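You operate a simulated robot arm through the tools that you are given. There is no shell and no other tool. Be economical: measure what you need, move in short steps, check, and stop when the job is done.

You are at the controls of a simulated two-armed robot. One attempt, no reset.

## Task
Take the square steel tray on the long island bench top and put it away on the fitting bench top. Open the left packing drawer, take the yellow tape roll on the sorting bench top and put it away inside and shut the drawer again. Open the top blue drawer, put the grey pipe coupling on the sorting bench top away inside, then shut the drawer. Put the carton that says "rings" from the top of the blue chest on the top of the wooden box and the carton marked "bolts" on the top of the small steel table. Any order will do. Set down upright: grey pipe coupling, carton.
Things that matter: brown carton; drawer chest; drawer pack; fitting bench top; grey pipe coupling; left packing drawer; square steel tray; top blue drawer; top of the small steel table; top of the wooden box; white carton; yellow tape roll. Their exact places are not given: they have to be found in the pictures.

Only the result counts: the job must be done as asked and must still hold three seconds after the hand-in. Knocking over, shifting, dropping, spilling or breaking anything else fails it.

## Robot
Two 7-joint arms with vacuum grippers on one trunk, on a base that drives. Base frame: it is fixed to the floor where the robot stands at the start and does not move with it; the origin is under the middle of the robot, x ahead of it, y to its left, z up; the surface under the hand at the start is at about z = 800. Readings come in mm, degrees, newtons and seconds.
The left shoulder is at the start at [70, 174, 1129], the right one opposite. With the tool pointing down near the work surface each hand reaches from about 320 to 800 mm from the robot's upright axis, wherever it stands, measured 20 degrees to its own side. Places, roughly: brown carton, white carton [-7500, -5500, 1000]; drawer chest [-7500, -6000, 700]; drawer pack [-4500, 2300, 600]; fitting bench top [-7400, 400, 800]; grey pipe coupling (5x5x6 cm) [-100, 2200, 800]; left packing drawer [-4500, 2200, 700]; square steel tray (24x18x4 cm) [700, 0, 800]; top blue drawer [-7400, -6000, 800]; top of the small steel table [-5800, -4400, 800]; top of the wooden box [-4600, -2000, 900]; yellow tape roll (7x7x4 cm) [1300, 2200, 800]. Payload 3.5 kg a hand.
Tool frame (each hand has its own): the origin (TCP) lies in the middle of the cups' lips, and z points out of the cups. The gripper has 2 cups of 32 mm across, covering 32 by 80 mm (tool x, y); the bellows give 10 mm. With the vacuum on, a cup seals on a smooth face that it is pressed against (1 to 4 N); it does not hold porous or soft things. The pull reaches 76 N.
Orientation is that of the tool frame in the base frame, as a unit quaternion [w, x, y, z]. With the cups facing straight down, the tool's x points along the base's -x, its y along +y and its z along -z.

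## Interface
- The arms move only by the tool drive_tool. It takes "left_deltas", "right_deltas" or both (then of equal length, played together; a hand with none holds still); each is a list that holds one entry, the list of rows, each a list of 6 numbers: the shift along the tool's x, y, z in units of 20 mm (1.0 is 20 mm), then the turn, a rotation vector about the tool's x, y, z in units of 8 degrees (1.0 is 8 degrees). In form: [[[x, y, z, wx, wy, wz], ...]]. A call has 1 to 10 rows; each row shifts and turns the commanded pose from where the row before left it, along the tool's axes as they then stand. "left_vacuum" and "right_vacuum" are, for a hand that has rows, the vacuum: 1 switches it on, -1 off, set as the call begins (left out, the last holds). A call with a number of a shift or a turn outside -1 to 1 is refused whole. A row lasts 0.2 s, in which the tool goes at most 50 mm and 8.6 degrees; a call with a longer step from one row to the next is refused whole, and so is a gripper value outside its range. Where a pose cannot be reached the arm comes as near as it can. A force on the tool above 40 N (or 10 N above the force at the start of the call, whichever is more), or a blocked arm, ends the call early, and 0.2 s more pass. The pull builds up within a second once a cup has sealed. Time passes only in rows, and 0.2 s behind the last, so rows that do not move give it time. The reply holds the time, the measured pose of the TCP, the force on the tool along the base axes and the pull of the vacuum, in the units named above and with some noise, with the torque about the TCP (base axes, N m) and any sound that the robot's microphone picked up.
- Cameras (640 x 400 px; columns grow to the right, rows downward): "scene" is now at [131, -10.9, 1434.3]; the picture's right is [-0.13, -0.99, 0.00], its down [-0.69, 0.09, -0.72] and it looks along [0.71, -0.09, -0.70] (base axes); focal length 290 px, centre (320, 200). "left" rides on the left gripper at [74, -19, -110] in its tool frame; the picture's right is [0.25, 0.97, 0.00], its down [-0.77, 0.20, -0.60] and it looks along [-0.58, 0.15, 0.80] (tool axes); focal length 218 px, centre (320, 200). "right" rides on the right gripper at [74, 19, -110] in its tool frame; the picture's right is [-0.25, 0.97, 0.00], its down [-0.77, -0.20, -0.60] and it looks along [-0.58, -0.15, 0.80] (tool axes); focal length 218 px, centre (320, 200).
- camera(camera): a new picture of that camera. It takes no simulated time.
- move_column(by): slides the trunk up (or, below 0, down) by that many mm; the arms and the scene camera ride with it, the base frame stays. It gives what a move gives, with no picture.
- steer(legs): drives the robot by 1 to 6 legs, each [ahead, turn to the left] in mm and degrees, along the robot's own axes; the way and the turn of a leg run together, so that a leg with both is an arc; at most 1500 mm and 180 degrees a leg. The arms and the cameras ride along, it lands a little off, and it stops where it bumps. It gives what a move gives.
- turn_head(pan, tilt): turns the head with the scene camera to pan (to the left, within 86 degrees either way) and tilt (down, from -29 to 69), counted from straight ahead of the robot. It gives what a move gives.
- probe_pixels(camera, pixels): for up to 12 pixels [column, row] of the newest picture of that camera ("zoom" is the newest enlarged one), the place [x, y, z] in the base frame of the surface seen there, good to about 3 mm. It takes no simulated time.
- close_up(camera, box): a new picture of the part [left, top, right, bottom] of that camera's present view, enlarged. It takes no simulated time.
- hand_in(): hands the job in; it is judged then, once.

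Work in short steps. Measure before you move; look again where a grasp or a placing could have gone wrong, and mend it. You have 138 turns and 180 pictures in all, those below and enlarged ones among them. Switch the vacuum off and draw the arms clear of the work before you hand the job in, unless the task says otherwise.

The tools are called after "Request:" as name(argument=value, ...) on one line, values as JSON. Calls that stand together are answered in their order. drive_tool: Moves the arms, as the interface text tells. Its arguments: {"type":"object","properties":{"left_deltas":{"type":"array"},"left_vacuum":{"type":"number"},"right_deltas":{"type":"array"},"right_vacuum":{"type":"number"}},"required":[]} The other tools are called the same way: move_column (by) slides the trunk up or down; steer (legs) drives the base; turn_head (pan, tilt) turns the head that bears the scene camera; camera (camera) takes a picture; probe_pixels (camera, pixels) gives the place of the surface under pixels of a picture; close_up (camera, box) takes an enlarged picture of a part of a camera's view; hand_in () hands the job in.

At the start:

```text
time: 0.0
left_tool_pos: [549.2, 246.6, 1093.6]
left_ee_rot: [0.001, 0.0, 1.0, 0.0]
left_force: [0.3, 0.4, -0.4]
left_moment: [-0.01, -0.01, 0.03]
left_pull: 0.0
right_tool_pos: [498.3, -295.5, 1022.8]
right_ee_rot: [0.0, 0.001, 1.0, 0.0]
right_force: [0.1, -0.7, 0.5]
right_moment: [-0.01, 0.02, -0.01]
right_pull: 0.0
trunk travel left (down, up): [-625.0, 215.0]
robot x, y, heading: [-1.0, -2.0, 0.0]
head pan, tilt: [-7.5, 44.2]
```

scene: 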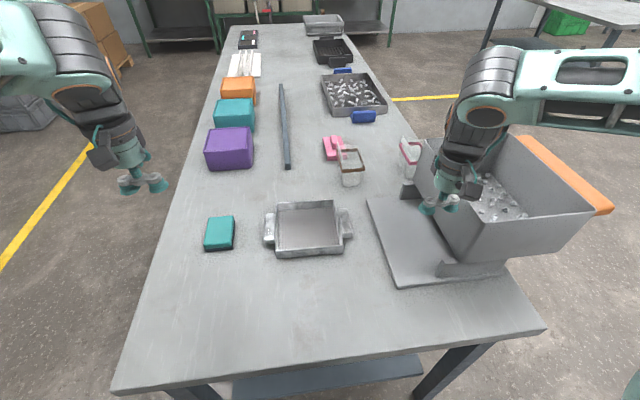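
right: 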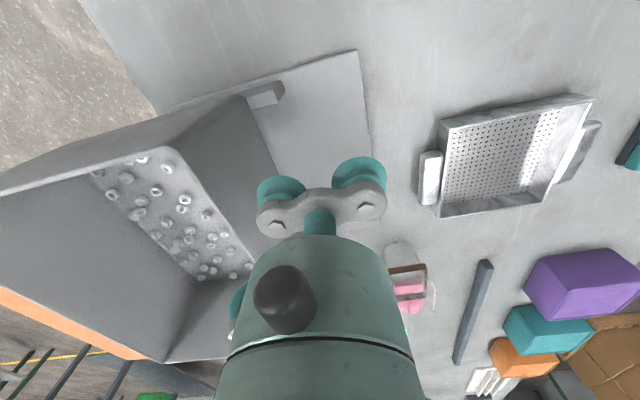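
left: 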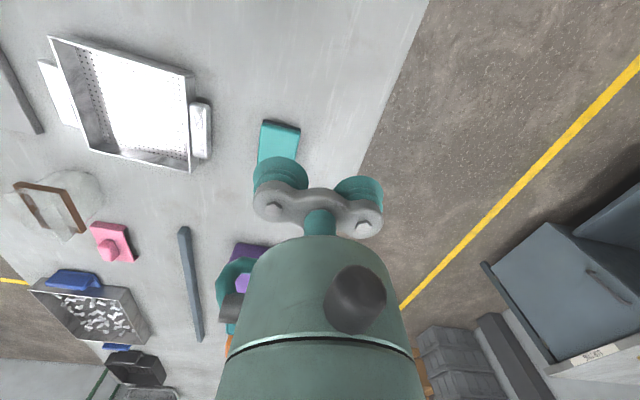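

The tray sits around (308,228) in the scene picture, with side handles. I'll enlarge it and probe it.

Request:
close_up(camera="scene", box=[250, 180, 370, 270])

Request:
probe_pixels(camera="scene", pixels=[[268, 228], [347, 222], [308, 228], [277, 205], [335, 202], [275, 253], [342, 250], [308, 252], [220, 220], [150, 340], [380, 220]])

```text
4.44 times, centred on (310, 225) of scene
```

zoom: 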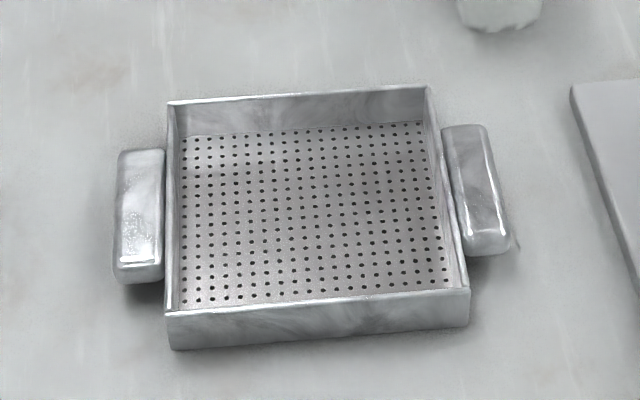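

```text
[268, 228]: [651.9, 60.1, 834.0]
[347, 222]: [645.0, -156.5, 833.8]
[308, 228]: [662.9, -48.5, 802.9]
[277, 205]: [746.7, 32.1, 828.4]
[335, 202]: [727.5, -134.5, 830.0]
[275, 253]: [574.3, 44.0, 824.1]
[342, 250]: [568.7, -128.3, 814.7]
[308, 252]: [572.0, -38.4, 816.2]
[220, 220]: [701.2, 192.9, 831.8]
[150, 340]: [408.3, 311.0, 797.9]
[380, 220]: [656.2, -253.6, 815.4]
```

The floor is perforated, so I'll grip the two side handles with both hands. I probe the handle tops for exact centres.

Request:
probe_pixels(camera="zoom", pixels=[[125, 155], [158, 155], [120, 262], [156, 262], [140, 205], [448, 132], [482, 130], [470, 228], [502, 228], [470, 180], [128, 277], [318, 300]])

```text
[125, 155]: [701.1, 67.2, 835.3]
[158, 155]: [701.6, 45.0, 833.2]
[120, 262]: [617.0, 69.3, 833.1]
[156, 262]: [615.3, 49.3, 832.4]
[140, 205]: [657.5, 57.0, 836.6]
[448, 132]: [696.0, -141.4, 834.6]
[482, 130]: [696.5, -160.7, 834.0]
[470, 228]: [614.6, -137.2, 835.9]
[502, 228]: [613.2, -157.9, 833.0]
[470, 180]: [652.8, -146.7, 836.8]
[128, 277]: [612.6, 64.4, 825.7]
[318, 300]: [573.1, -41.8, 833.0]
```

Handles are ~28 mm wide, centred near (658,57) and (655,-149), top z≈835. I move both hands above them first.

Request:
drive_tool(left_deltas=[[[-0.54, -0.95, 0.75, 0, 0, 0], [-0.54, -0.95, 0.75, 0, 0, 0], [-0.54, -0.95, 0.75, 0, 0, 0], [-0.54, -0.95, 0.75, 0, 0, 0], [-0.54, -0.95, 0.75, 0, 0, 0], [-0.54, -0.95, 0.75, 0, 0, 0], [-0.54, -0.95, 0.75, 0, 0, 0], [-0.54, -0.95, 0.75, 0, 0, 0], [-0.54, -0.95, 0.75, 0, 0, 0], [-0.54, -0.95, 0.75, 0, 0, 0]]], right_deltas=[[[-0.4, 0.73, 0, 0, 0, 0], [-0.5, 0.73, 0, 0, 0, 0], [-0.7, 0.73, 0, 0, 0, 0], [-0.8, 0.73, 0, 0, 0, 0], [-0.8, 0.73, 0.4, 0, 0, 0], [-0.9, 0.73, 0.7, 0, 0, 0], [-0.9, 0.73, 0.7, 0, 0, 0], [-0.95, 0.73, 0.7, 0, 0, 0], [-0.95, 0.73, 0.7, 0, 0, 0], [-0.95, 0.73, 0.7, 0, 0, 0]]])

Request:
drive_tool(left_deltas=[[[0, 0, 0, 0, 0, 1], [0, 0, 0, 0, 0, 1], [0, 0, 0, 0, 0, 1], [0, 0, 0, 0, 0, 1], [0, 0, 0, 0, 0, 1], [0, 0, 0, 0, 0, 1], [0, 0, 0, 0, 0, 1], [0, 0, 0, 0, 0, 1], [0, 0, 0, 0, 0, 1], [0, 0, 0, 0, 0, 1]]], right_deltas=[[[0, 0, 0, 0, 0, -1], [0, 0, 0, 0, 0, -1], [0, 0, 0, 0, 0, -1], [0, 0, 0, 0, 0, -1], [0, 0, 0, 0, 0, -1], [0, 0, 0, 0, 0, -1], [0, 0, 0, 0, 0, -1], [0, 0, 0, 0, 0, -1], [0, 0, 0, 0, 0, -1], [0, 0, 0, 0, 0, -1]]])

Request:
drive_tool(left_deltas=[[[0, 0, 0, 0, 0, 0.7], [0, 0, 0, 0, 0, 0.55], [0, 0, 0.5, 0, 0, 0]]], right_deltas=[[[0, 0, 0, 0, 0, -0.7], [0, 0, 0, 0, 0, -0.55], [0, 0, 0.5, 0, 0, 0]]])

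Request:
camera(camera="scene")

```text
time: 2.2
left_tool_pos: [659.2, 58.2, 944.1]
left_ee_rot: [-0.001, 0.0, 1.0, 0.0]
left_force: [0.6, 0.1, 0.4]
left_moment: [0.01, 0.01, 0.04]
left_pull: 0.0
right_tool_pos: [657.9, -150.9, 943.5]
right_ee_rot: [-0.001, 0.0, 1.0, 0.0]
right_force: [0.5, 0.9, -0.1]
right_moment: [-0.01, -0.02, 0.01]
right_pull: 0.1
trunk travel left (down, up): [-625.0, 215.0]
robot x, y, heading: [-1.5, -0.1, -0.0]
head pan, tilt: [-7.5, 44.2]
```

```text
time: 4.4
left_tool_pos: [658.2, 56.4, 942.2]
left_ee_rot: [0.0, 0.643, 0.765, 0.0]
left_force: [-0.4, 1.2, 0.8]
left_moment: [-0.01, 0.02, -0.01]
left_pull: 0.1
right_tool_pos: [657.1, -151.8, 943.7]
right_ee_rot: [-0.001, -0.644, 0.765, 0.0]
right_force: [1.1, -0.5, 0.0]
right_moment: [0.01, -0.01, 0.01]
right_pull: 0.0
trunk travel left (down, up): [-625.0, 215.0]
robot x, y, heading: [-0.9, 1.4, 0.0]
head pan, tilt: [-7.5, 44.2]
```

```text
time: 5.2
left_tool_pos: [659.0, 56.7, 932.3]
left_ee_rot: [0.0, 0.707, 0.707, -0.001]
left_force: [0.0, -0.7, 0.2]
left_moment: [-0.01, 0.02, 0.03]
left_pull: 0.1
right_tool_pos: [655.3, -148.9, 932.9]
right_ee_rot: [0.0, 0.708, -0.706, 0.0]
right_force: [0.4, -0.1, 0.8]
right_moment: [-0.02, 0.0, -0.02]
right_pull: 0.1
trunk travel left (down, up): [-625.0, 215.0]
robot x, y, heading: [0.7, 2.3, -0.2]
head pan, tilt: [-7.5, 44.2]
```

```text
175 pictures are left
```

scene: 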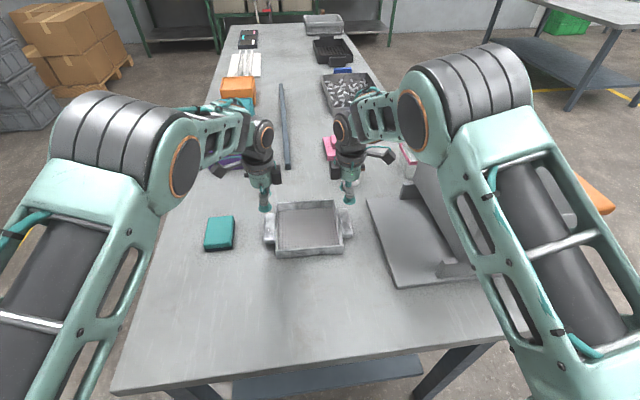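

Both hands sit over the handles. I descend with the vacuum on and press gently.

Request:
drive_tool(left_deltas=[[[0, 0, 1, 0, 0, 0], [0, 0, 1, 0, 0, 0], [0, 0, 1, 0, 0, 0], [0, 0, 1, 0, 0, 0], [0, 0, 0.5, 0, 0, 0], [0, 0, 0.25, 0, 0, 0], [0, 0, 0.2, 0, 0, 0], [0, 0, 0, 0, 0, 0], [0, 0, 0, 0, 0, 0], [0, 0, 0, 0, 0, 0]]], right_deltas=[[[0, 0, 1, 0, 0, 0], [0, 0, 1, 0, 0, 0], [0, 0, 1, 0, 0, 0], [0, 0, 1, 0, 0, 0], [0, 0, 0.5, 0, 0, 0], [0, 0, 0.25, 0, 0, 0], [0, 0, 0.2, 0, 0, 0], [0, 0, 0, 0, 0, 0], [0, 0, 0, 0, 0, 0], [0, 0, 0, 0, 0, 0]]], left_vacuum=1, right_vacuum=1)

```text
time: 7.4
left_tool_pos: [658.3, 54.4, 834.3]
left_ee_rot: [0.0, 0.707, 0.707, 0.001]
left_force: [1.3, -3.6, 5.2]
left_moment: [0.04, 0.14, 0.46]
left_pull: 75.4
right_tool_pos: [654.4, -149.5, 835.4]
right_ee_rot: [-0.001, 0.707, -0.707, 0.0]
right_force: [2.9, 4.7, 5.8]
right_moment: [0.03, 0.08, -0.31]
right_pull: 76.1
trunk travel left (down, up): [-625.0, 215.0]
robot x, y, heading: [1.3, 1.7, -0.1]
head pan, tilt: [-7.5, 44.2]
```

Both handles sealed at about 76 N. I lift with the trunk and draw the tray in.

Request:
move_column(by=150)

Request:
drive_tool(left_deltas=[[[0, -0.8, 0, 0, 0, 0], [0, -0.8, 0, 0, 0, 0], [0, -0.8, 0, 0, 0, 0], [0, -0.8, 0, 0, 0, 0], [0, -0.8, 0, 0, 0, 0], [0, -0.8, 0, 0, 0, 0], [0, -0.8, 0, 0, 0, 0], [0, -0.8, 0, 0, 0, 0], [0, -0.8, 0, 0, 0, 0], [0, -0.8, 0, 0, 0, 0]]], right_deltas=[[[0, -0.8, 0, 0, 0, 0], [0, -0.8, 0, 0, 0, 0], [0, -0.8, 0, 0, 0, 0], [0, -0.8, 0, 0, 0, 0], [0, -0.8, 0, 0, 0, 0], [0, -0.8, 0, 0, 0, 0], [0, -0.8, 0, 0, 0, 0], [0, -0.8, 0, 0, 0, 0], [0, -0.8, 0, 0, 0, 0], [0, -0.8, 0, 0, 0, 0]]])

Request:
turn_head(pan=80, tilt=20)

Request:
camera(camera="scene")

```text
time: 9.2
left_tool_pos: [659.3, 54.8, 983.9]
left_ee_rot: [0.0, 0.707, 0.707, -0.001]
left_force: [-2.5, -7.2, -1.9]
left_moment: [-0.02, 0.0, -0.15]
left_pull: 75.4
right_tool_pos: [656.3, -149.7, 984.5]
right_ee_rot: [0.0, 0.708, -0.707, 0.0]
right_force: [1.8, 7.6, -1.9]
right_moment: [0.06, 0.03, 0.0]
right_pull: 75.6
trunk travel left (down, up): [-775.0, 65.0]
robot x, y, heading: [-1.9, -0.9, -0.0]
head pan, tilt: [-7.5, 44.2]
```

```text
time: 11.3
left_tool_pos: [497.1, 64.6, 977.8]
left_ee_rot: [-0.003, 0.696, 0.718, -0.012]
left_force: [-0.3, -0.1, -0.6]
left_moment: [-0.02, 0.01, -0.04]
left_pull: 0.0
right_tool_pos: [749.0, -150.5, 983.7]
right_ee_rot: [0.0, -0.707, 0.707, 0.001]
right_force: [-0.6, -0.1, -0.7]
right_moment: [0.0, 0.03, -0.01]
right_pull: 0.1
right hand out of reach, approached as far as the arm can: row 7, 8, 9, 10
trunk travel left (down, up): [-775.0, 65.0]
robot x, y, heading: [-2.9, 1.9, 0.0]
head pan, tilt: [-7.5, 44.2]
```

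```text
time: 13.0
left_tool_pos: [500.5, 60.3, 982.3]
left_ee_rot: [0.004, 0.697, 0.717, -0.012]
left_force: [0.5, -0.5, -0.5]
left_moment: [-0.01, -0.01, -0.01]
left_pull: 0.1
right_tool_pos: [747.5, -149.9, 983.0]
right_ee_rot: [0.0, -0.707, 0.707, 0.0]
right_force: [-0.5, -0.3, -0.5]
right_moment: [0.0, 0.0, 0.02]
right_pull: 0.1
trunk travel left (down, up): [-775.0, 65.0]
robot x, y, heading: [0.3, 0.0, 0.0]
head pan, tilt: [80.0, 20.0]
```

```text
174 pictures are left
```

scene: 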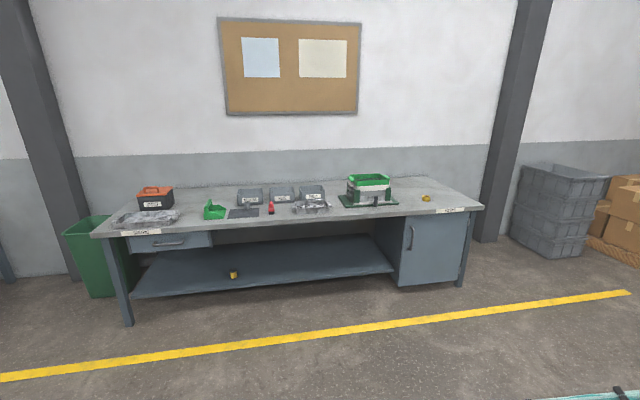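

I misread the right hand's y direction: the hands pulled apart and the tray was dropped. That was my error. I look at where the tray landed and whether anything else was disturbed.

Request:
turn_head(pan=-7, tilt=44)

Request:
camera(camera="scene")

```text
time: 14.6
left_tool_pos: [502.4, 59.2, 985.9]
left_ee_rot: [0.007, 0.697, 0.717, -0.011]
left_force: [0.1, -0.3, 0.2]
left_moment: [-0.01, -0.03, -0.01]
left_pull: 0.2
right_tool_pos: [748.3, -150.8, 983.6]
right_ee_rot: [0.0, 0.707, -0.707, 0.0]
right_force: [0.8, -0.5, 0.0]
right_moment: [0.04, 0.0, -0.03]
right_pull: 0.1
trunk travel left (down, up): [-775.0, 65.0]
robot x, y, heading: [0.3, 3.7, -0.1]
head pan, tilt: [-7.0, 44.0]
```

```text
173 pictures are left
```

scene: 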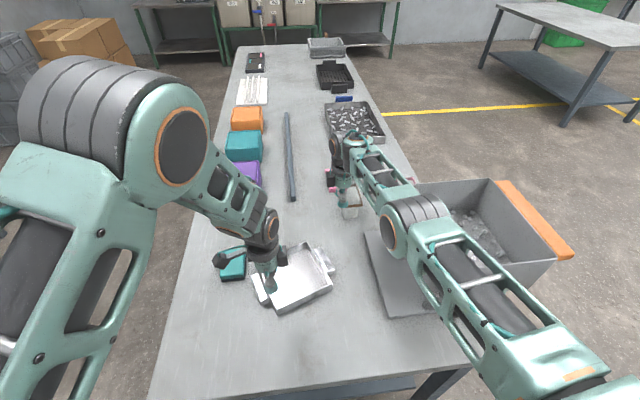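

The tray lies upright on the bench but rotated. I clear both hands to the sides for a good look.

Request:
drive_tool(left_deltas=[[[0.9, -0.2, 0, 0, 0, 0], [0.9, -0.2, 0, 0, 0, 0], [0.9, -0.2, 0, 0, 0, 0], [0.9, -0.2, 0, 0, 0, 0], [0.9, 0, 0, 0, 0, 0], [0.9, 0, 0, 0, 0, 0]]], right_deltas=[[[0, 1, 0, 0, 0, 0], [0, 1, 0, 0, 0, 0], [0, 1, 0, 0, 0, 0], [0, 1, 0, 0, 0, 0], [0.5, 1, -1, 0, 0, 0], [0.5, 1, -1, 0, 0, 0]]], left_vacuum=-1, right_vacuum=-1)

Request:
camera(camera="scene")

Request:
close_up(camera="scene", box=[210, 210, 370, 320])

```text
time: 16.0
left_tool_pos: [480.4, 162.0, 984.3]
left_ee_rot: [0.0, 0.707, 0.707, 0.0]
left_force: [0.1, -0.3, -0.4]
left_moment: [-0.02, -0.01, -0.02]
left_pull: 0.1
right_tool_pos: [629.5, -169.9, 1022.3]
right_ee_rot: [0.0, -0.707, 0.707, 0.0]
right_force: [0.1, 0.0, 0.5]
right_moment: [-0.01, 0.0, 0.0]
right_pull: 0.0
trunk travel left (down, up): [-775.0, 65.0]
robot x, y, heading: [-3.5, -1.5, 0.1]
head pan, tilt: [-7.0, 44.0]
```

```text
172 pictures are left
```

scene: 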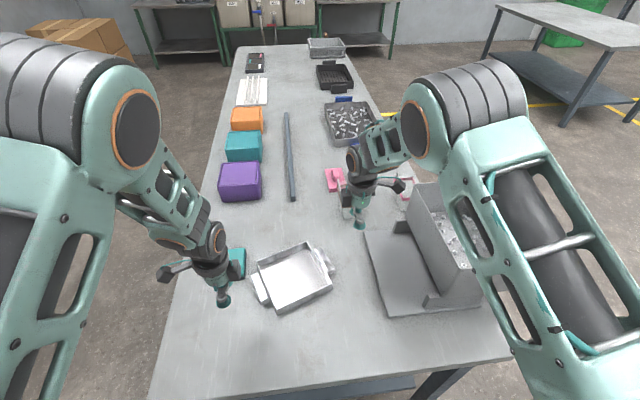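

```text
3.64 times, centred on (290, 265) of scene
```

zoom: 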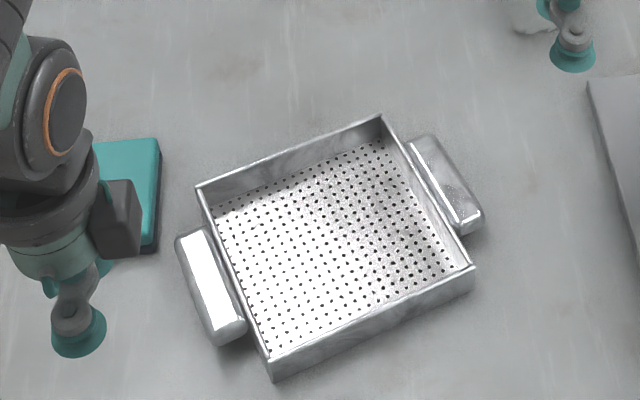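

Everything else is in place. I probe the handles again for the new pose.

Request:
probe_pixels(camera="zoom", pixels=[[182, 242], [204, 234], [216, 328], [240, 318], [211, 280], [415, 146], [432, 140], [460, 220], [478, 212], [446, 182], [135, 165], [340, 250]])

```text
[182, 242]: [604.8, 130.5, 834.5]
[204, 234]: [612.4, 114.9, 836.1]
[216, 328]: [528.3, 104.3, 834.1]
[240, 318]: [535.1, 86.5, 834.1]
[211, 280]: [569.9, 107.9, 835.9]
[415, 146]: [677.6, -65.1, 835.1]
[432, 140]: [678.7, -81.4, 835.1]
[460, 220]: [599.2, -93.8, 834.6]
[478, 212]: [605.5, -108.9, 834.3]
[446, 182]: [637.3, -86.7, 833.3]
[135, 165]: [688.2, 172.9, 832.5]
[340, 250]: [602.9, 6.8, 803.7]
```

Tray yaw is about 19.7°, handle centres (570,109) and (640,-87). I move above them and rotate both tools.

Request:
drive_tool(left_deltas=[[[-0.525, 0.9, 0.7, 0, 0, 0], [-0.525, 0.9, 0.7, 0, 0, 0], [-0.525, 0.9, 0.7, 0, 0, 0], [-0.525, 0.9, 0.7, 0, 0, 0], [-0.525, 0.9, 0.7, 0, 0, 0], [0, 0, 0, 0, 0, -0.82], [0, 0, 0, 0, 0, -0.82], [0, 0, 0, 0, 0, -0.82], [0, 0, 0, 0, 0, 0]]], right_deltas=[[[-0.827, -0.108, 1, 0, 0, 0], [-0.827, -0.108, 1, 0, 0, 0], [-0.827, -0.108, 1, 0, 0, 0], [-0.827, -0.108, 1, 0, 0, 0], [-0.827, -0.108, 1, 0, 0, 0], [0, 0, 0, 0, 0, -0.82], [0, 0, 0, 0, 0, -0.82], [0, 0, 0, 0, 0, -0.82], [0, 0, 0, 0, 0, 0]]])

Request:
close_up(camera="scene", box=[210, 210, 370, 320])

```text
time: 18.0
left_tool_pos: [571.9, 110.8, 914.6]
left_ee_rot: [0.0, 0.575, 0.818, 0.001]
left_force: [0.1, -0.2, 0.5]
left_moment: [-0.01, 0.01, -0.02]
left_pull: 0.1
right_tool_pos: [639.9, -88.4, 924.2]
right_ee_rot: [-0.001, 0.817, -0.576, 0.0]
right_force: [0.6, 0.2, -0.7]
right_moment: [-0.01, -0.01, 0.0]
right_pull: 0.1
trunk travel left (down, up): [-775.0, 65.0]
robot x, y, heading: [2.6, -0.9, -0.0]
head pan, tilt: [-7.0, 44.0]
```

```text
3.64 times, centred on (290, 265) of scene
```

zoom: 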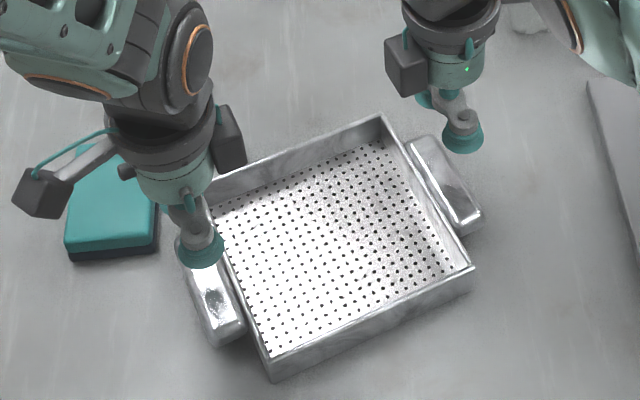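

Aligned. I descend with vacuum on.

Request:
drive_tool(left_deltas=[[[0, 0, 1, 0, 0, 0], [0, 0, 1, 0, 0, 0], [0, 0, 1, 0, 0, 0], [0, 0, 0.5, 0, 0, 0], [0, 0, 0.3, 0, 0, 0], [0, 0, 0.25, 0, 0, 0], [0, 0, 0, 0, 0, 0], [0, 0, 0, 0, 0, 0], [0, 0, 0, 0, 0, 0], [0, 0, 0, 0, 0, 0]]], right_deltas=[[[0, 0, 1, 0, 0, 0], [0, 0, 1, 0, 0, 0], [0, 0, 1, 0, 0, 0], [0, 0, 1, 0, 0, 0], [0, 0, 0.3, 0, 0, 0], [0, 0, 0.25, 0, 0, 0], [0, 0, 0, 0, 0, 0], [0, 0, 0, 0, 0, 0], [0, 0, 0, 0, 0, 0], [0, 0, 0, 0, 0, 0]]], left_vacuum=1, right_vacuum=1)

```text
time: 20.2
left_tool_pos: [569.9, 110.9, 835.9]
left_ee_rot: [0.002, 0.576, 0.817, 0.001]
left_force: [3.8, -2.1, 8.0]
left_moment: [0.02, -0.08, -0.07]
left_pull: 75.8
right_tool_pos: [639.0, -87.2, 833.9]
right_ee_rot: [-0.001, 0.818, -0.576, 0.001]
right_force: [5.3, 4.3, 15.6]
right_moment: [-0.13, -0.12, 0.48]
right_pull: 75.8
trunk travel left (down, up): [-775.0, 65.0]
robot x, y, heading: [3.2, 0.5, 0.0]
head pan, tilt: [-7.0, 44.0]
```

Both sealed again. I lift by identical vertical moves, then back away from the bench and look.

Request:
drive_tool(left_deltas=[[[0, 0, -0.6, 0, 0, 0], [0, 0, -0.8, 0, 0, 0], [0, 0, -0.8, 0, 0, 0], [0, 0, -0.8, 0, 0, 0], [0, 0, -0.8, 0, 0, 0], [0, 0, -0.6, 0, 0, 0]]], right_deltas=[[[0, 0, -0.6, 0, 0, 0], [0, 0, -0.8, 0, 0, 0], [0, 0, -0.8, 0, 0, 0], [0, 0, -0.8, 0, 0, 0], [0, 0, -0.8, 0, 0, 0], [0, 0, -0.6, 0, 0, 0]]])

Request:
steer(legs=[[-500, 0]])

Request:
turn_head(pan=86, tilt=15)

Request:
camera(camera="scene")

```text
time: 21.6
left_tool_pos: [572.7, 110.3, 921.5]
left_ee_rot: [-0.001, 0.577, 0.817, -0.001]
left_force: [-4.8, -12.9, -0.8]
left_moment: [0.02, -0.13, -0.86]
left_pull: 75.3
right_tool_pos: [639.7, -88.1, 919.1]
right_ee_rot: [0.001, 0.818, -0.576, -0.001]
right_force: [5.6, 13.9, -2.3]
right_moment: [-0.21, 0.12, -1.05]
right_pull: 75.4
trunk travel left (down, up): [-775.0, 65.0]
robot x, y, heading: [-0.4, -1.8, -0.2]
head pan, tilt: [-7.0, 44.0]
```

```text
time: 23.4
left_tool_pos: [348.6, 97.1, 944.7]
left_ee_rot: [0.07, 0.564, 0.823, 0.009]
left_force: [1.0, -0.1, 0.0]
left_moment: [-0.03, 0.03, -0.01]
left_pull: 0.0
right_tool_pos: [469.2, -133.3, 974.9]
right_ee_rot: [-0.092, 0.789, -0.606, 0.047]
right_force: [1.8, 0.0, -0.3]
right_moment: [0.02, 0.07, -0.03]
right_pull: 0.1
trunk travel left (down, up): [-775.0, 65.0]
robot x, y, heading: [-234.0, -0.8, -0.3]
head pan, tilt: [-7.0, 44.0]
stopped in leg 1: the robot was blocked; the commanded pose is now the measured one
```

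```text
time: 25.1
left_tool_pos: [351.2, 105.0, 968.1]
left_ee_rot: [0.084, 0.562, 0.822, 0.026]
left_force: [0.5, 0.2, -0.8]
left_moment: [-0.02, 0.02, 0.01]
left_pull: 0.0
right_tool_pos: [467.7, -130.1, 997.1]
right_ee_rot: [-0.106, 0.784, -0.609, 0.059]
right_force: [0.6, 0.0, 0.8]
right_moment: [0.02, -0.02, 0.04]
right_pull: 0.2
trunk travel left (down, up): [-775.0, 65.0]
robot x, y, heading: [-238.3, 1.6, 0.1]
head pan, tilt: [85.9, 15.0]
```

```text
169 pictures are left
```

scene: 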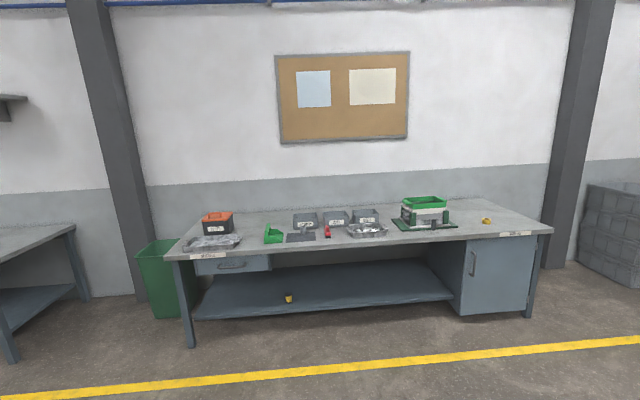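

It was blocked after 234 mm and the grip was lost. I look at the tray and behind the robot.

Request:
turn_head(pan=0, tilt=50)

Request:
camera(camera="scene")

```text
time: 26.7
left_tool_pos: [351.9, 102.8, 973.1]
left_ee_rot: [0.089, 0.562, 0.822, 0.026]
left_force: [0.5, -0.6, 0.7]
left_moment: [0.03, 0.04, -0.01]
left_pull: 0.0
right_tool_pos: [466.3, -131.0, 997.5]
right_ee_rot: [-0.106, 0.784, -0.609, 0.061]
right_force: [-0.1, 0.4, 0.7]
right_moment: [0.03, 0.0, -0.01]
right_pull: 0.1
trunk travel left (down, up): [-775.0, 65.0]
robot x, y, heading: [-236.8, 4.6, 0.1]
head pan, tilt: [0.0, 50.0]
```

```text
168 pictures are left
```

scene: 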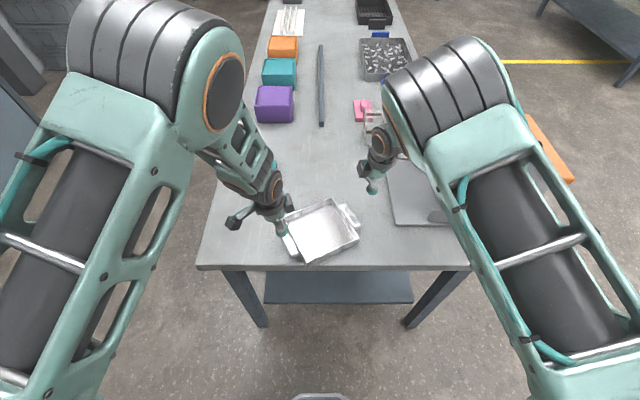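

Still on the bench. The closed two-hand chain is too stiff for driving; the tray is light (~4 N), so I will carry it by one handle. Clear the right hand and locate the tray.

Request:
drive_tool(left_deltas=[[[0.8, 0, -1, 0, 0, 0], [0.8, 0, -1, 0, 0, 0], [0.8, 0, -1, 0, 0, 0], [0.8, 0, 0, 0, 0, 0]]], right_deltas=[[[0.5, 0, -1, 0, 0, 0], [0.5, 0, -1, 0, 0, 0], [0.5, 0, -1, 0, 0, 0], [0.5, 0, 0, 0, 0, 0]]], left_vacuum=-1, right_vacuum=-1)

Request:
close_up(camera="scene", box=[240, 180, 400, 280])

```text
time: 27.1
left_tool_pos: [301.9, 118.9, 971.8]
left_ee_rot: [0.092, 0.548, 0.831, 0.02]
left_force: [-0.2, -1.0, -1.2]
left_moment: [0.02, -0.06, 0.03]
left_pull: 0.1
right_tool_pos: [430.6, -151.8, 986.1]
right_ee_rot: [-0.115, 0.774, -0.619, 0.06]
right_force: [-0.6, 0.0, -0.6]
right_moment: [-0.04, 0.0, 0.01]
right_pull: 0.1
trunk travel left (down, up): [-775.0, 65.0]
robot x, y, heading: [-234.2, 1.0, -0.0]
head pan, tilt: [0.0, 50.0]
stopped in row 1 (left hand): the arm was blocked; the commanded pose is now the measured one
```

```text
4.00 times, centred on (320, 230) of scene
```

zoom: 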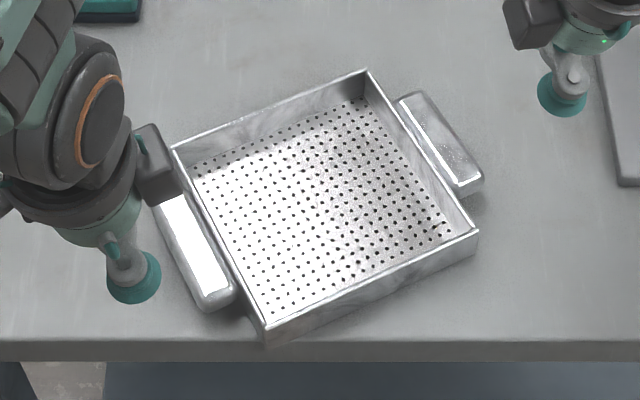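

The left arm reports blocked; I give still rows and look at its state.

Request:
drive_tool(left_deltas=[[[0, 0, 0, 0, 0, 0], [0, 0, -0.5, 0, 0, 0], [0, 0, -0.5, 0, 0, 0], [0, 0, -0.5, 0, 0, 0]]], right_deltas=[[[0, 0, 0, 0, 0, 0], [0, 0, -0.5, 0, 0, 0], [0, 0, -0.5, 0, 0, 0], [0, 0, -0.5, 0, 0, 0]]])

Request:
camera(camera="scene")

Request:
camera(camera="left")

```text
time: 27.4
left_tool_pos: [258.1, 126.0, 968.9]
left_ee_rot: [0.095, 0.534, 0.84, 0.013]
left_force: [0.2, -1.2, -0.3]
left_moment: [0.02, -0.02, 0.05]
left_pull: 0.1
right_tool_pos: [412.2, -170.0, 1004.2]
right_ee_rot: [-0.146, 0.755, -0.636, 0.074]
right_force: [-0.1, 0.8, 0.0]
right_moment: [0.0, -0.02, 0.02]
right_pull: 0.1
trunk travel left (down, up): [-775.0, 65.0]
robot x, y, heading: [-237.0, 0.0, -0.0]
head pan, tilt: [0.0, 50.0]
stopped in row 1 (left hand): the arm was blocked; the commanded pose is now the measured one
```

```text
166 pictures are left
```

scene: 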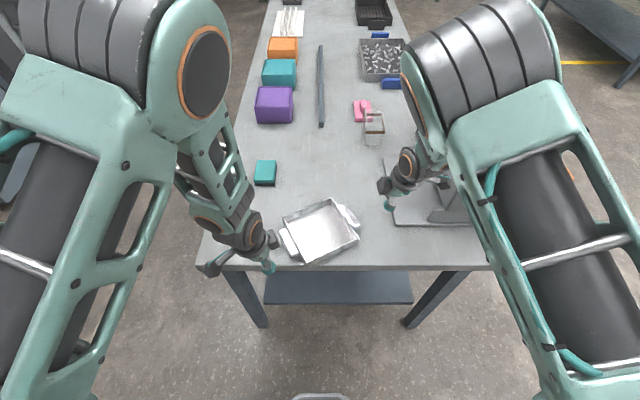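

```text
165 pictures are left
```

left: 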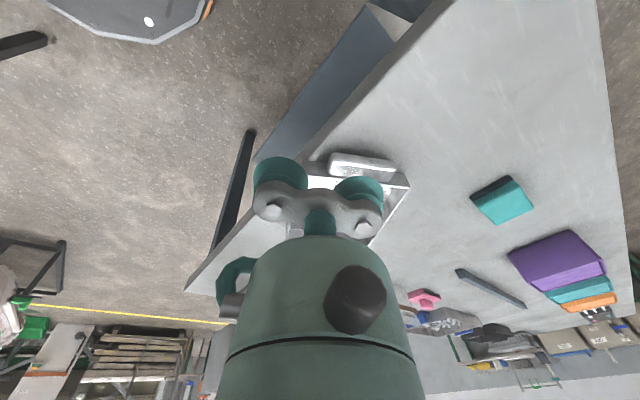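

The left arm drifts without command. I test again with still rows, left only.

Request:
drive_tool(left_deltas=[[[0, 0, 0, 0, 0, 0], [0, 0, 0, 0, 0, 0], [0, 0, 0, 0, 0, 0]]])

Request:
drive_tool(right_deltas=[[[0, 0, 0, 0, 0, 0], [0, 0, 0, 0, 0, 0], [0, 0, 0, 0, 0, 0]]])

```text
time: 27.7
left_tool_pos: [208.4, 132.7, 970.1]
left_ee_rot: [0.096, 0.52, 0.849, 0.006]
left_force: [-0.6, 0.0, -0.5]
left_moment: [0.0, -0.05, 0.03]
left_pull: 0.0
right_tool_pos: [385.0, -186.9, 1021.9]
right_ee_rot: [-0.172, 0.736, -0.648, 0.088]
right_force: [0.0, 0.5, -0.3]
right_moment: [-0.01, -0.02, -0.04]
right_pull: 0.1
trunk travel left (down, up): [-775.0, 65.0]
robot x, y, heading: [-232.3, -4.6, -0.1]
head pan, tilt: [0.0, 50.0]
stopped in row 1 (left hand): the arm was blocked; the commanded pose is now the measured one
```

```text
time: 28.0
left_tool_pos: [166.2, 138.0, 973.1]
left_ee_rot: [0.1, 0.507, 0.856, 0.0]
left_force: [0.2, -0.2, 0.6]
left_moment: [0.01, 0.0, 0.02]
left_pull: 0.0
right_tool_pos: [345.7, -198.3, 1022.2]
right_ee_rot: [-0.181, 0.723, -0.66, 0.088]
right_force: [0.6, 0.1, 0.5]
right_moment: [0.01, 0.0, -0.03]
right_pull: 0.0
trunk travel left (down, up): [-775.0, 65.0]
robot x, y, heading: [-232.3, 0.8, -0.1]
head pan, tilt: [0.0, 50.0]
stopped in row 1 (left hand): the arm was blocked; the commanded pose is now the measured one
```

The arms appear to chase a stale target from the interrupted drive. I try a tiny base move to reset the commanded poses.

Request:
steer(legs=[[-10, 0]])

Request:
drive_tool(left_deltas=[[[0, 0, 0, 0, 0, 0]]])

```text
time: 28.7
left_tool_pos: [156.1, 120.1, 986.1]
left_ee_rot: [0.187, 0.474, 0.861, -0.005]
left_force: [-0.2, 0.3, 0.4]
left_moment: [0.04, -0.02, 0.03]
left_pull: 0.1
right_tool_pos: [266.7, -210.1, 1033.2]
right_ee_rot: [-0.198, 0.699, -0.68, 0.093]
right_force: [-0.4, 1.0, -0.4]
right_moment: [0.03, -0.01, 0.0]
right_pull: 0.1
trunk travel left (down, up): [-775.0, 65.0]
robot x, y, heading: [-230.0, 1.6, 0.1]
head pan, tilt: [0.0, 50.0]
stopped in leg 1: the robot was blocked; the commanded pose is now the measured one
```

```text
time: 29.0
left_tool_pos: [170.6, 103.9, 995.3]
left_ee_rot: [0.249, 0.45, 0.857, -0.01]
left_force: [-0.1, -0.3, -0.2]
left_moment: [-0.03, -0.04, 0.03]
left_pull: 0.1
right_tool_pos: [235.6, -210.0, 1045.5]
right_ee_rot: [-0.21, 0.694, -0.681, 0.104]
right_force: [0.0, 0.6, -0.5]
right_moment: [0.0, -0.05, -0.01]
right_pull: 0.1
trunk travel left (down, up): [-775.0, 65.0]
robot x, y, heading: [-230.1, -0.5, -0.0]
head pan, tilt: [0.0, 50.0]
stopped in row 1 (left hand): the arm was blocked; the commanded pose is now the measured one
```

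Still blocked. I look down at the arms and to both sides.

Request:
turn_head(pan=50, tilt=60)

Request:
camera(camera="scene")

Request:
camera(camera="left")

Request:
turn_head(pan=-60, tilt=45)

Request:
camera(camera="scene")

```text
time: 30.2
left_tool_pos: [172.3, 101.0, 997.8]
left_ee_rot: [0.252, 0.45, 0.856, -0.013]
left_force: [-0.2, -0.4, -0.6]
left_moment: [0.01, -0.02, -0.01]
left_pull: 0.0
right_tool_pos: [236.7, -208.2, 1045.7]
right_ee_rot: [-0.211, 0.694, -0.68, 0.104]
right_force: [0.2, 0.7, 1.2]
right_moment: [0.0, 0.03, 0.01]
right_pull: 0.0
trunk travel left (down, up): [-775.0, 65.0]
robot x, y, heading: [-226.3, -0.8, -0.1]
head pan, tilt: [50.0, 60.0]
```

```text
164 pictures are left
```

scene: 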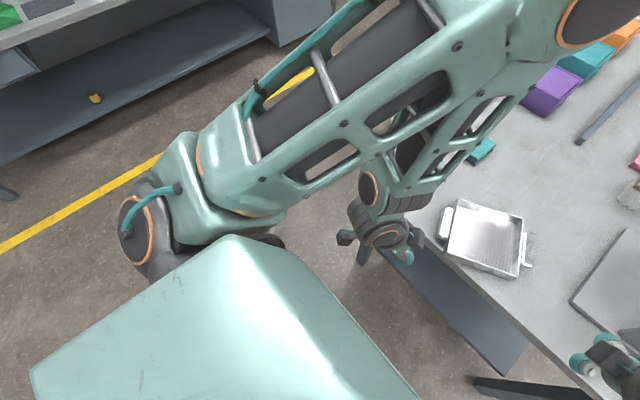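

```text
163 pictures are left
```

left: 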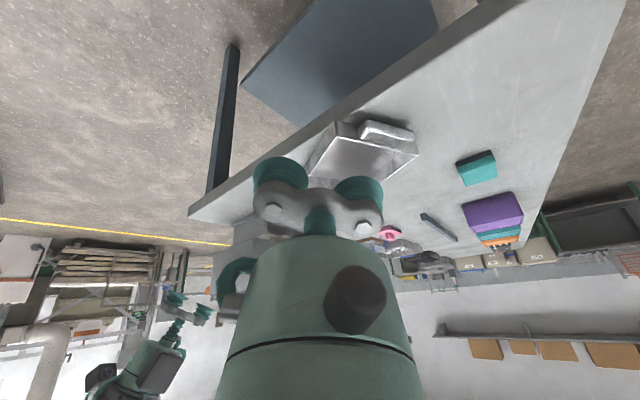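

```text
time: 32.1
left_tool_pos: [176.4, 101.3, 999.7]
left_ee_rot: [0.256, 0.449, 0.856, -0.013]
left_force: [0.5, -0.7, -0.5]
left_moment: [-0.01, 0.0, -0.01]
left_pull: 0.1
right_tool_pos: [237.0, -207.8, 1045.9]
right_ee_rot: [-0.211, 0.694, -0.681, 0.104]
right_force: [0.3, -0.1, 1.1]
right_moment: [-0.03, 0.01, 0.03]
right_pull: 0.1
trunk travel left (down, up): [-775.0, 65.0]
robot x, y, heading: [-230.8, -0.8, -0.2]
head pan, tilt: [-60.0, 45.0]
```

```text
162 pictures are left
```

scene: 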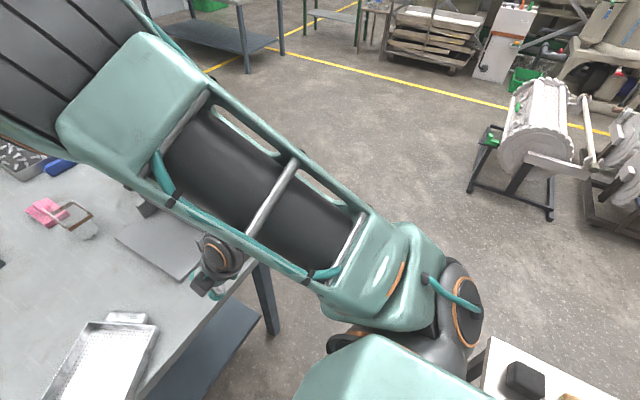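

There is a white-topped table right behind the robot at (530,380). I probe it and pan further.

Request:
probe_pixels(camera="scene", pixels=[[490, 345], [500, 395], [530, 380], [620, 395], [540, 215], [500, 380]])

Request:
turn_head(pan=-86, tilt=40)

Request:
camera(camera="scene")

Request:
turn_head(pan=86, tilt=40)

Request:
camera(camera="scene")

```text
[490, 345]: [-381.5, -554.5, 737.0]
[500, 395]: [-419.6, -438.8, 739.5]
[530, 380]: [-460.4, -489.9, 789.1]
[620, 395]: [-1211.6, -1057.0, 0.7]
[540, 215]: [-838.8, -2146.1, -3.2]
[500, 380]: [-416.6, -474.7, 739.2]
```

```text
time: 33.0
left_tool_pos: [175.3, 99.8, 1000.7]
left_ee_rot: [0.256, 0.449, 0.856, -0.013]
left_force: [0.1, 0.5, -0.7]
left_moment: [-0.02, -0.01, 0.03]
left_pull: 0.0
right_tool_pos: [236.2, -208.6, 1045.6]
right_ee_rot: [-0.211, 0.693, -0.681, 0.104]
right_force: [0.2, 0.2, -1.0]
right_moment: [0.0, -0.01, 0.02]
right_pull: 0.1
trunk travel left (down, up): [-775.0, 65.0]
robot x, y, heading: [-229.1, -2.2, -0.1]
head pan, tilt: [-85.9, 40.0]
```

```text
161 pictures are left
```

scene: 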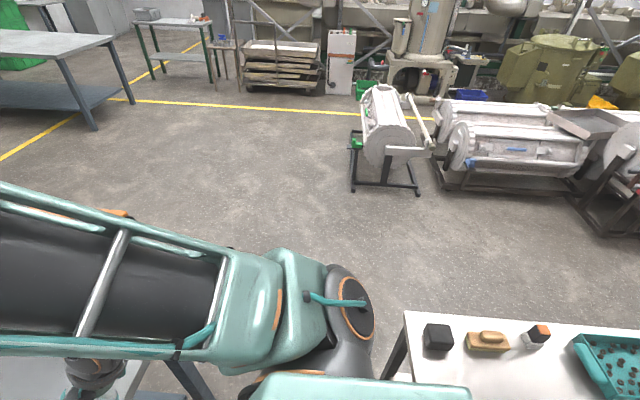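

```text
time: 35.6
left_tool_pos: [176.0, 100.3, 999.8]
left_ee_rot: [0.257, 0.449, 0.856, -0.012]
left_force: [0.3, -0.3, 0.4]
left_moment: [0.01, 0.0, -0.03]
left_pull: 0.1
right_tool_pos: [236.2, -209.0, 1045.4]
right_ee_rot: [-0.211, 0.693, -0.681, 0.103]
right_force: [-0.3, -0.4, -0.2]
right_moment: [-0.04, -0.03, 0.02]
right_pull: 0.0
trunk travel left (down, up): [-775.0, 65.0]
robot x, y, heading: [-230.2, -0.6, -0.2]
head pan, tilt: [85.9, 40.0]
```

```text
160 pictures are left
```

scene: 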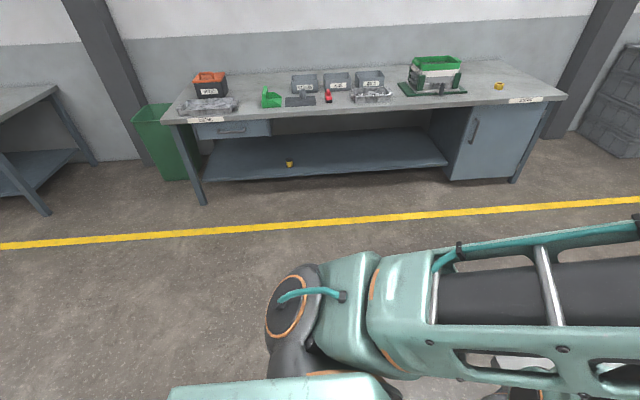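

A table stands behind at x≈-380; that's the block. I drive forward 90 mm and check that the arms obey again.

Request:
steer(legs=[[90, 0]])

Request:
drive_tool(left_deltas=[[[0, 0, -0.3, 0, 0, 0], [0, 0, -0.3, 0, 0, 0]]], right_deltas=[[[0, 0, -0.3, 0, 0, 0], [0, 0, -0.3, 0, 0, 0]]])

```text
time: 36.3
left_tool_pos: [191.5, 80.9, 1018.3]
left_ee_rot: [0.338, 0.407, 0.848, -0.024]
left_force: [-0.5, 0.2, 0.7]
left_moment: [0.05, -0.01, -0.02]
left_pull: 0.2
right_tool_pos: [238.3, -205.0, 1073.5]
right_ee_rot: [-0.26, 0.698, -0.649, 0.153]
right_force: [-0.2, -0.5, 0.8]
right_moment: [-0.03, -0.03, -0.04]
right_pull: 0.1
trunk travel left (down, up): [-775.0, 65.0]
robot x, y, heading: [-216.9, -0.5, -0.3]
head pan, tilt: [85.9, 40.0]
stopped in leg 1: the robot was blocked; the commanded pose is now the measured one
```

```text
time: 37.1
left_tool_pos: [195.7, 74.5, 1030.4]
left_ee_rot: [0.372, 0.383, 0.845, -0.032]
left_force: [-0.7, -0.1, -0.3]
left_moment: [0.03, -0.06, 0.02]
left_pull: 0.0
left hand out of reach, approached as far as the arm can: row 1, 2
right_tool_pos: [247.6, -203.5, 1090.7]
right_ee_rot: [-0.287, 0.7, -0.628, 0.181]
right_force: [0.5, -0.3, 0.3]
right_moment: [0.03, -0.04, 0.0]
right_pull: 0.0
right hand out of reach, approached as far as the arm can: row 1, 2
trunk travel left (down, up): [-775.0, 65.0]
robot x, y, heading: [-214.9, 1.6, 0.0]
head pan, tilt: [85.9, 40.0]
stopped in row 2 (left hand): the arm was blocked; the commanded pose is now the measured one
```

The left hand has folded too far in. I move both hands forward (+x) and out to get them back in the workspace.

Request:
drive_tool(left_deltas=[[[-0.2, 0.9, 0.6, 0, 0, 0], [-0.2, 0.9, 0.6, 0, 0, 0], [-0.2, 0.9, 0.6, 0, 0, 0], [-0.2, 0.9, 0.6, 0, 0, 0], [-0.2, 0.9, 0.6, 0, 0, 0]]])

Request:
turn_head(pan=20, tilt=60)

Request:
camera(camera="scene")

```text
time: 38.3
left_tool_pos: [276.3, 109.0, 1012.7]
left_ee_rot: [0.344, 0.41, 0.844, -0.022]
left_force: [-0.2, -0.7, 0.0]
left_moment: [-0.01, 0.02, 0.03]
left_pull: 0.1
right_tool_pos: [248.9, -202.0, 1088.6]
right_ee_rot: [-0.285, 0.701, -0.629, 0.179]
right_force: [-0.1, 0.5, -0.5]
right_moment: [0.0, 0.0, -0.03]
right_pull: 0.1
trunk travel left (down, up): [-775.0, 65.0]
robot x, y, heading: [-219.4, 2.1, 0.0]
head pan, tilt: [85.9, 40.0]
```

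```text
time: 39.7
left_tool_pos: [276.4, 107.9, 1013.9]
left_ee_rot: [0.345, 0.41, 0.844, -0.021]
left_force: [-0.2, -0.3, -0.7]
left_moment: [0.01, 0.0, 0.01]
left_pull: 0.0
right_tool_pos: [249.8, -203.1, 1088.3]
right_ee_rot: [-0.286, 0.701, -0.629, 0.179]
right_force: [-0.7, 0.5, 0.6]
right_moment: [-0.02, -0.03, 0.02]
right_pull: 0.0
trunk travel left (down, up): [-775.0, 65.0]
robot x, y, heading: [-221.3, -1.6, -0.0]
head pan, tilt: [20.0, 60.0]
```

```text
159 pictures are left
```

scene: 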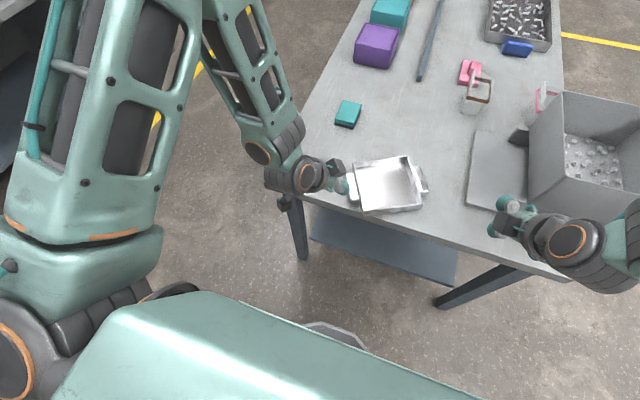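

Arms obey again. I straighten both tools to vertical.

Request:
drive_tool(left_deltas=[[[0, 0, 0, 0.38, 0.92, 0], [0, 0, 0, 0.38, 0.92, 0], [0, 0, 0, 0.38, 0.92, 0], [0, 0, 0, 0.38, 0.92, 0], [0, 0, 0, 0.38, 0.92, 0]]], right_deltas=[[[0, 0, 0, -0.97, 0.17, 0], [0, 0, 0, -0.97, 0.17, 0], [0, 0, 0, -0.97, 0.17, 0], [0, 0, 0, -0.97, 0.17, 0], [0, 0, 0, -0.97, 0.17, 0]]])

Request:
close_up(camera="scene", box=[330, 130, 450, 230])

```text
time: 40.9
left_tool_pos: [276.7, 109.2, 1013.2]
left_ee_rot: [0.004, 0.436, 0.9, -0.002]
left_force: [0.9, 0.3, 0.3]
left_moment: [-0.02, 0.0, 0.03]
left_pull: 0.1
right_tool_pos: [216.7, -205.5, 1078.7]
right_ee_rot: [0.023, 0.734, -0.678, -0.028]
right_force: [0.3, -0.4, -0.4]
right_moment: [-0.03, 0.02, 0.01]
right_pull: 0.1
trunk travel left (down, up): [-775.0, 65.0]
robot x, y, heading: [-222.0, -0.8, 0.4]
head pan, tilt: [20.0, 60.0]
```

```text
4.00 times, centred on (390, 180) of scene
```

zoom: 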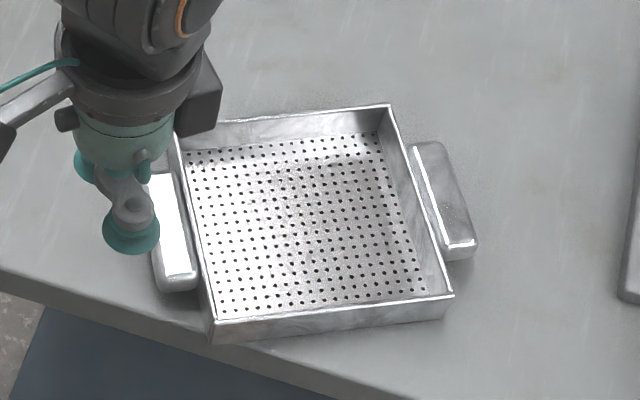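

I probe the left handle, the tray and the bench front edge.

Request:
probe_pixels(camera="zoom", pixels=[[178, 180], [160, 178], [162, 274], [192, 270], [176, 230], [417, 150], [436, 148], [448, 245], [472, 240], [300, 230], [40, 290], [240, 335]])

```text
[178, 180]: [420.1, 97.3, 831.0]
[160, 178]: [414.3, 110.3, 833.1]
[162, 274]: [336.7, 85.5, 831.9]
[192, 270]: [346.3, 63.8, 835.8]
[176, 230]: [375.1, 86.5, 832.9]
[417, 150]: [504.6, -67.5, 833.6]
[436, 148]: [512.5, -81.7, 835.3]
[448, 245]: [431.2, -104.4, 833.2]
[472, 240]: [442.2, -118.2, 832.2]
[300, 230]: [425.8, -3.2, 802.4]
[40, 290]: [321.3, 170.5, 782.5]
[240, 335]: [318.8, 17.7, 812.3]
```

Left handle centre ≈(379,88), yaw ≈25°. I move the left hand above it.

Request:
drive_tool(left_deltas=[[[-0.8, 0.67, 0.5, 0, 0, 0], [-0.8, 0.67, 0.5, 0, 0, 0], [-0.8, 0.67, 1, 0, 0, 0], [-0.8, 0.67, 1, 0, 0, 0], [-0.8, 0.67, 1, 0, 0, 0], [0, 0, 0.5, 0, 0, 0.85], [0, 0, 0.5, 0, 0, 0.85], [0, 0, 0, 0, 0, 0]]])

Request:
close_up(camera="scene", box=[330, 130, 450, 230])

Request:
camera(camera="left")

```text
time: 42.7
left_tool_pos: [379.9, 85.6, 913.5]
left_ee_rot: [0.006, 0.541, 0.841, 0.001]
left_force: [-0.1, -0.6, 0.1]
left_moment: [0.03, 0.02, -0.01]
left_pull: 0.1
right_tool_pos: [216.6, -205.4, 1078.7]
right_ee_rot: [0.021, 0.735, -0.678, -0.026]
right_force: [-0.4, -0.2, 0.0]
right_moment: [-0.03, -0.01, 0.01]
right_pull: 0.0
trunk travel left (down, up): [-775.0, 65.0]
robot x, y, heading: [-218.7, -2.7, -0.1]
head pan, tilt: [20.0, 60.0]
```

```text
4.00 times, centred on (390, 180) of scene
```

zoom: 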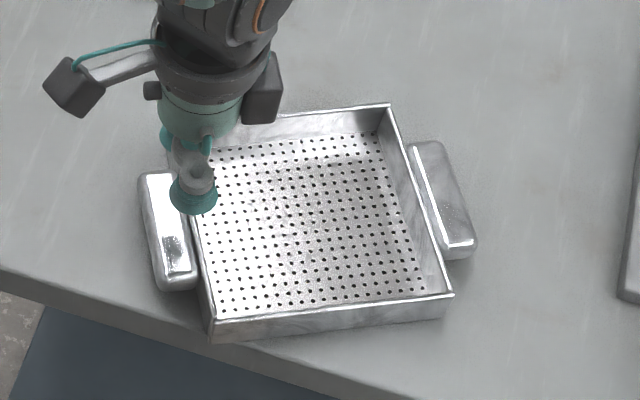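

```text
156 pictures are left
```

left: 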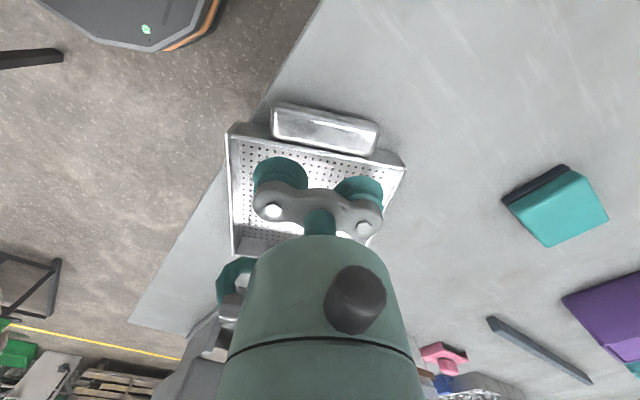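

I check the handle's exact corners again now both ends are visible.

Request:
probe_pixels(camera="zoom", pixels=[[146, 184], [168, 182], [158, 274], [188, 270], [165, 230]])

Request:
probe_pixels(camera="left", pixels=[[276, 118], [274, 138], [372, 150], [376, 128], [325, 132], [275, 108], [378, 122]])

```text
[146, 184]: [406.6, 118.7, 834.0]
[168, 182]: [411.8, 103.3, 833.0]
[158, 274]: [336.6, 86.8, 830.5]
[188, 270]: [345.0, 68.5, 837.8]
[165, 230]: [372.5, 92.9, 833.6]
```

```text
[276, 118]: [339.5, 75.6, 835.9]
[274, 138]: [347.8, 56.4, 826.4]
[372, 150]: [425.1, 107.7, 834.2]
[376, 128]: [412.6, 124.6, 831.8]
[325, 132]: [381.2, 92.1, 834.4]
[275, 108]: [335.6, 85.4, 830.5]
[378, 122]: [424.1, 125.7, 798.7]
```

Centre refined to (378,95), yaw 26.5°. I shift, then descend with vacuum.

Request:
drive_tool(left_deltas=[[[0.45, 0.15, 0.5, 0, 0, -0.3], [0, 0, 1, 0, 0, 0], [0, 0, 1, 0, 0, 0], [0, 0, 0.8, 0, 0, 0], [0, 0, 0.5, 0, 0, 0], [0, 0, 0.25, 0, 0, 0], [0, 0, 0, 0, 0, 0], [0, 0, 0, 0, 0, 0], [0, 0, 0, 0, 0, 0], [0, 0, 0, 0, 0, 0]]], left_vacuum=1)

```text
time: 44.9
left_tool_pos: [379.7, 95.2, 834.7]
left_ee_rot: [0.006, 0.521, 0.853, 0.001]
left_force: [-1.9, 0.6, 6.1]
left_moment: [0.1, -0.15, 0.06]
left_pull: 37.8
right_tool_pos: [216.7, -206.9, 1079.4]
right_ee_rot: [0.02, 0.735, -0.677, -0.026]
right_force: [0.4, 0.1, -0.8]
right_moment: [0.0, 0.0, 0.0]
right_pull: 0.2
trunk travel left (down, up): [-775.0, 65.0]
robot x, y, heading: [-214.1, -1.4, -0.3]
head pan, tilt: [20.0, 60.0]
```

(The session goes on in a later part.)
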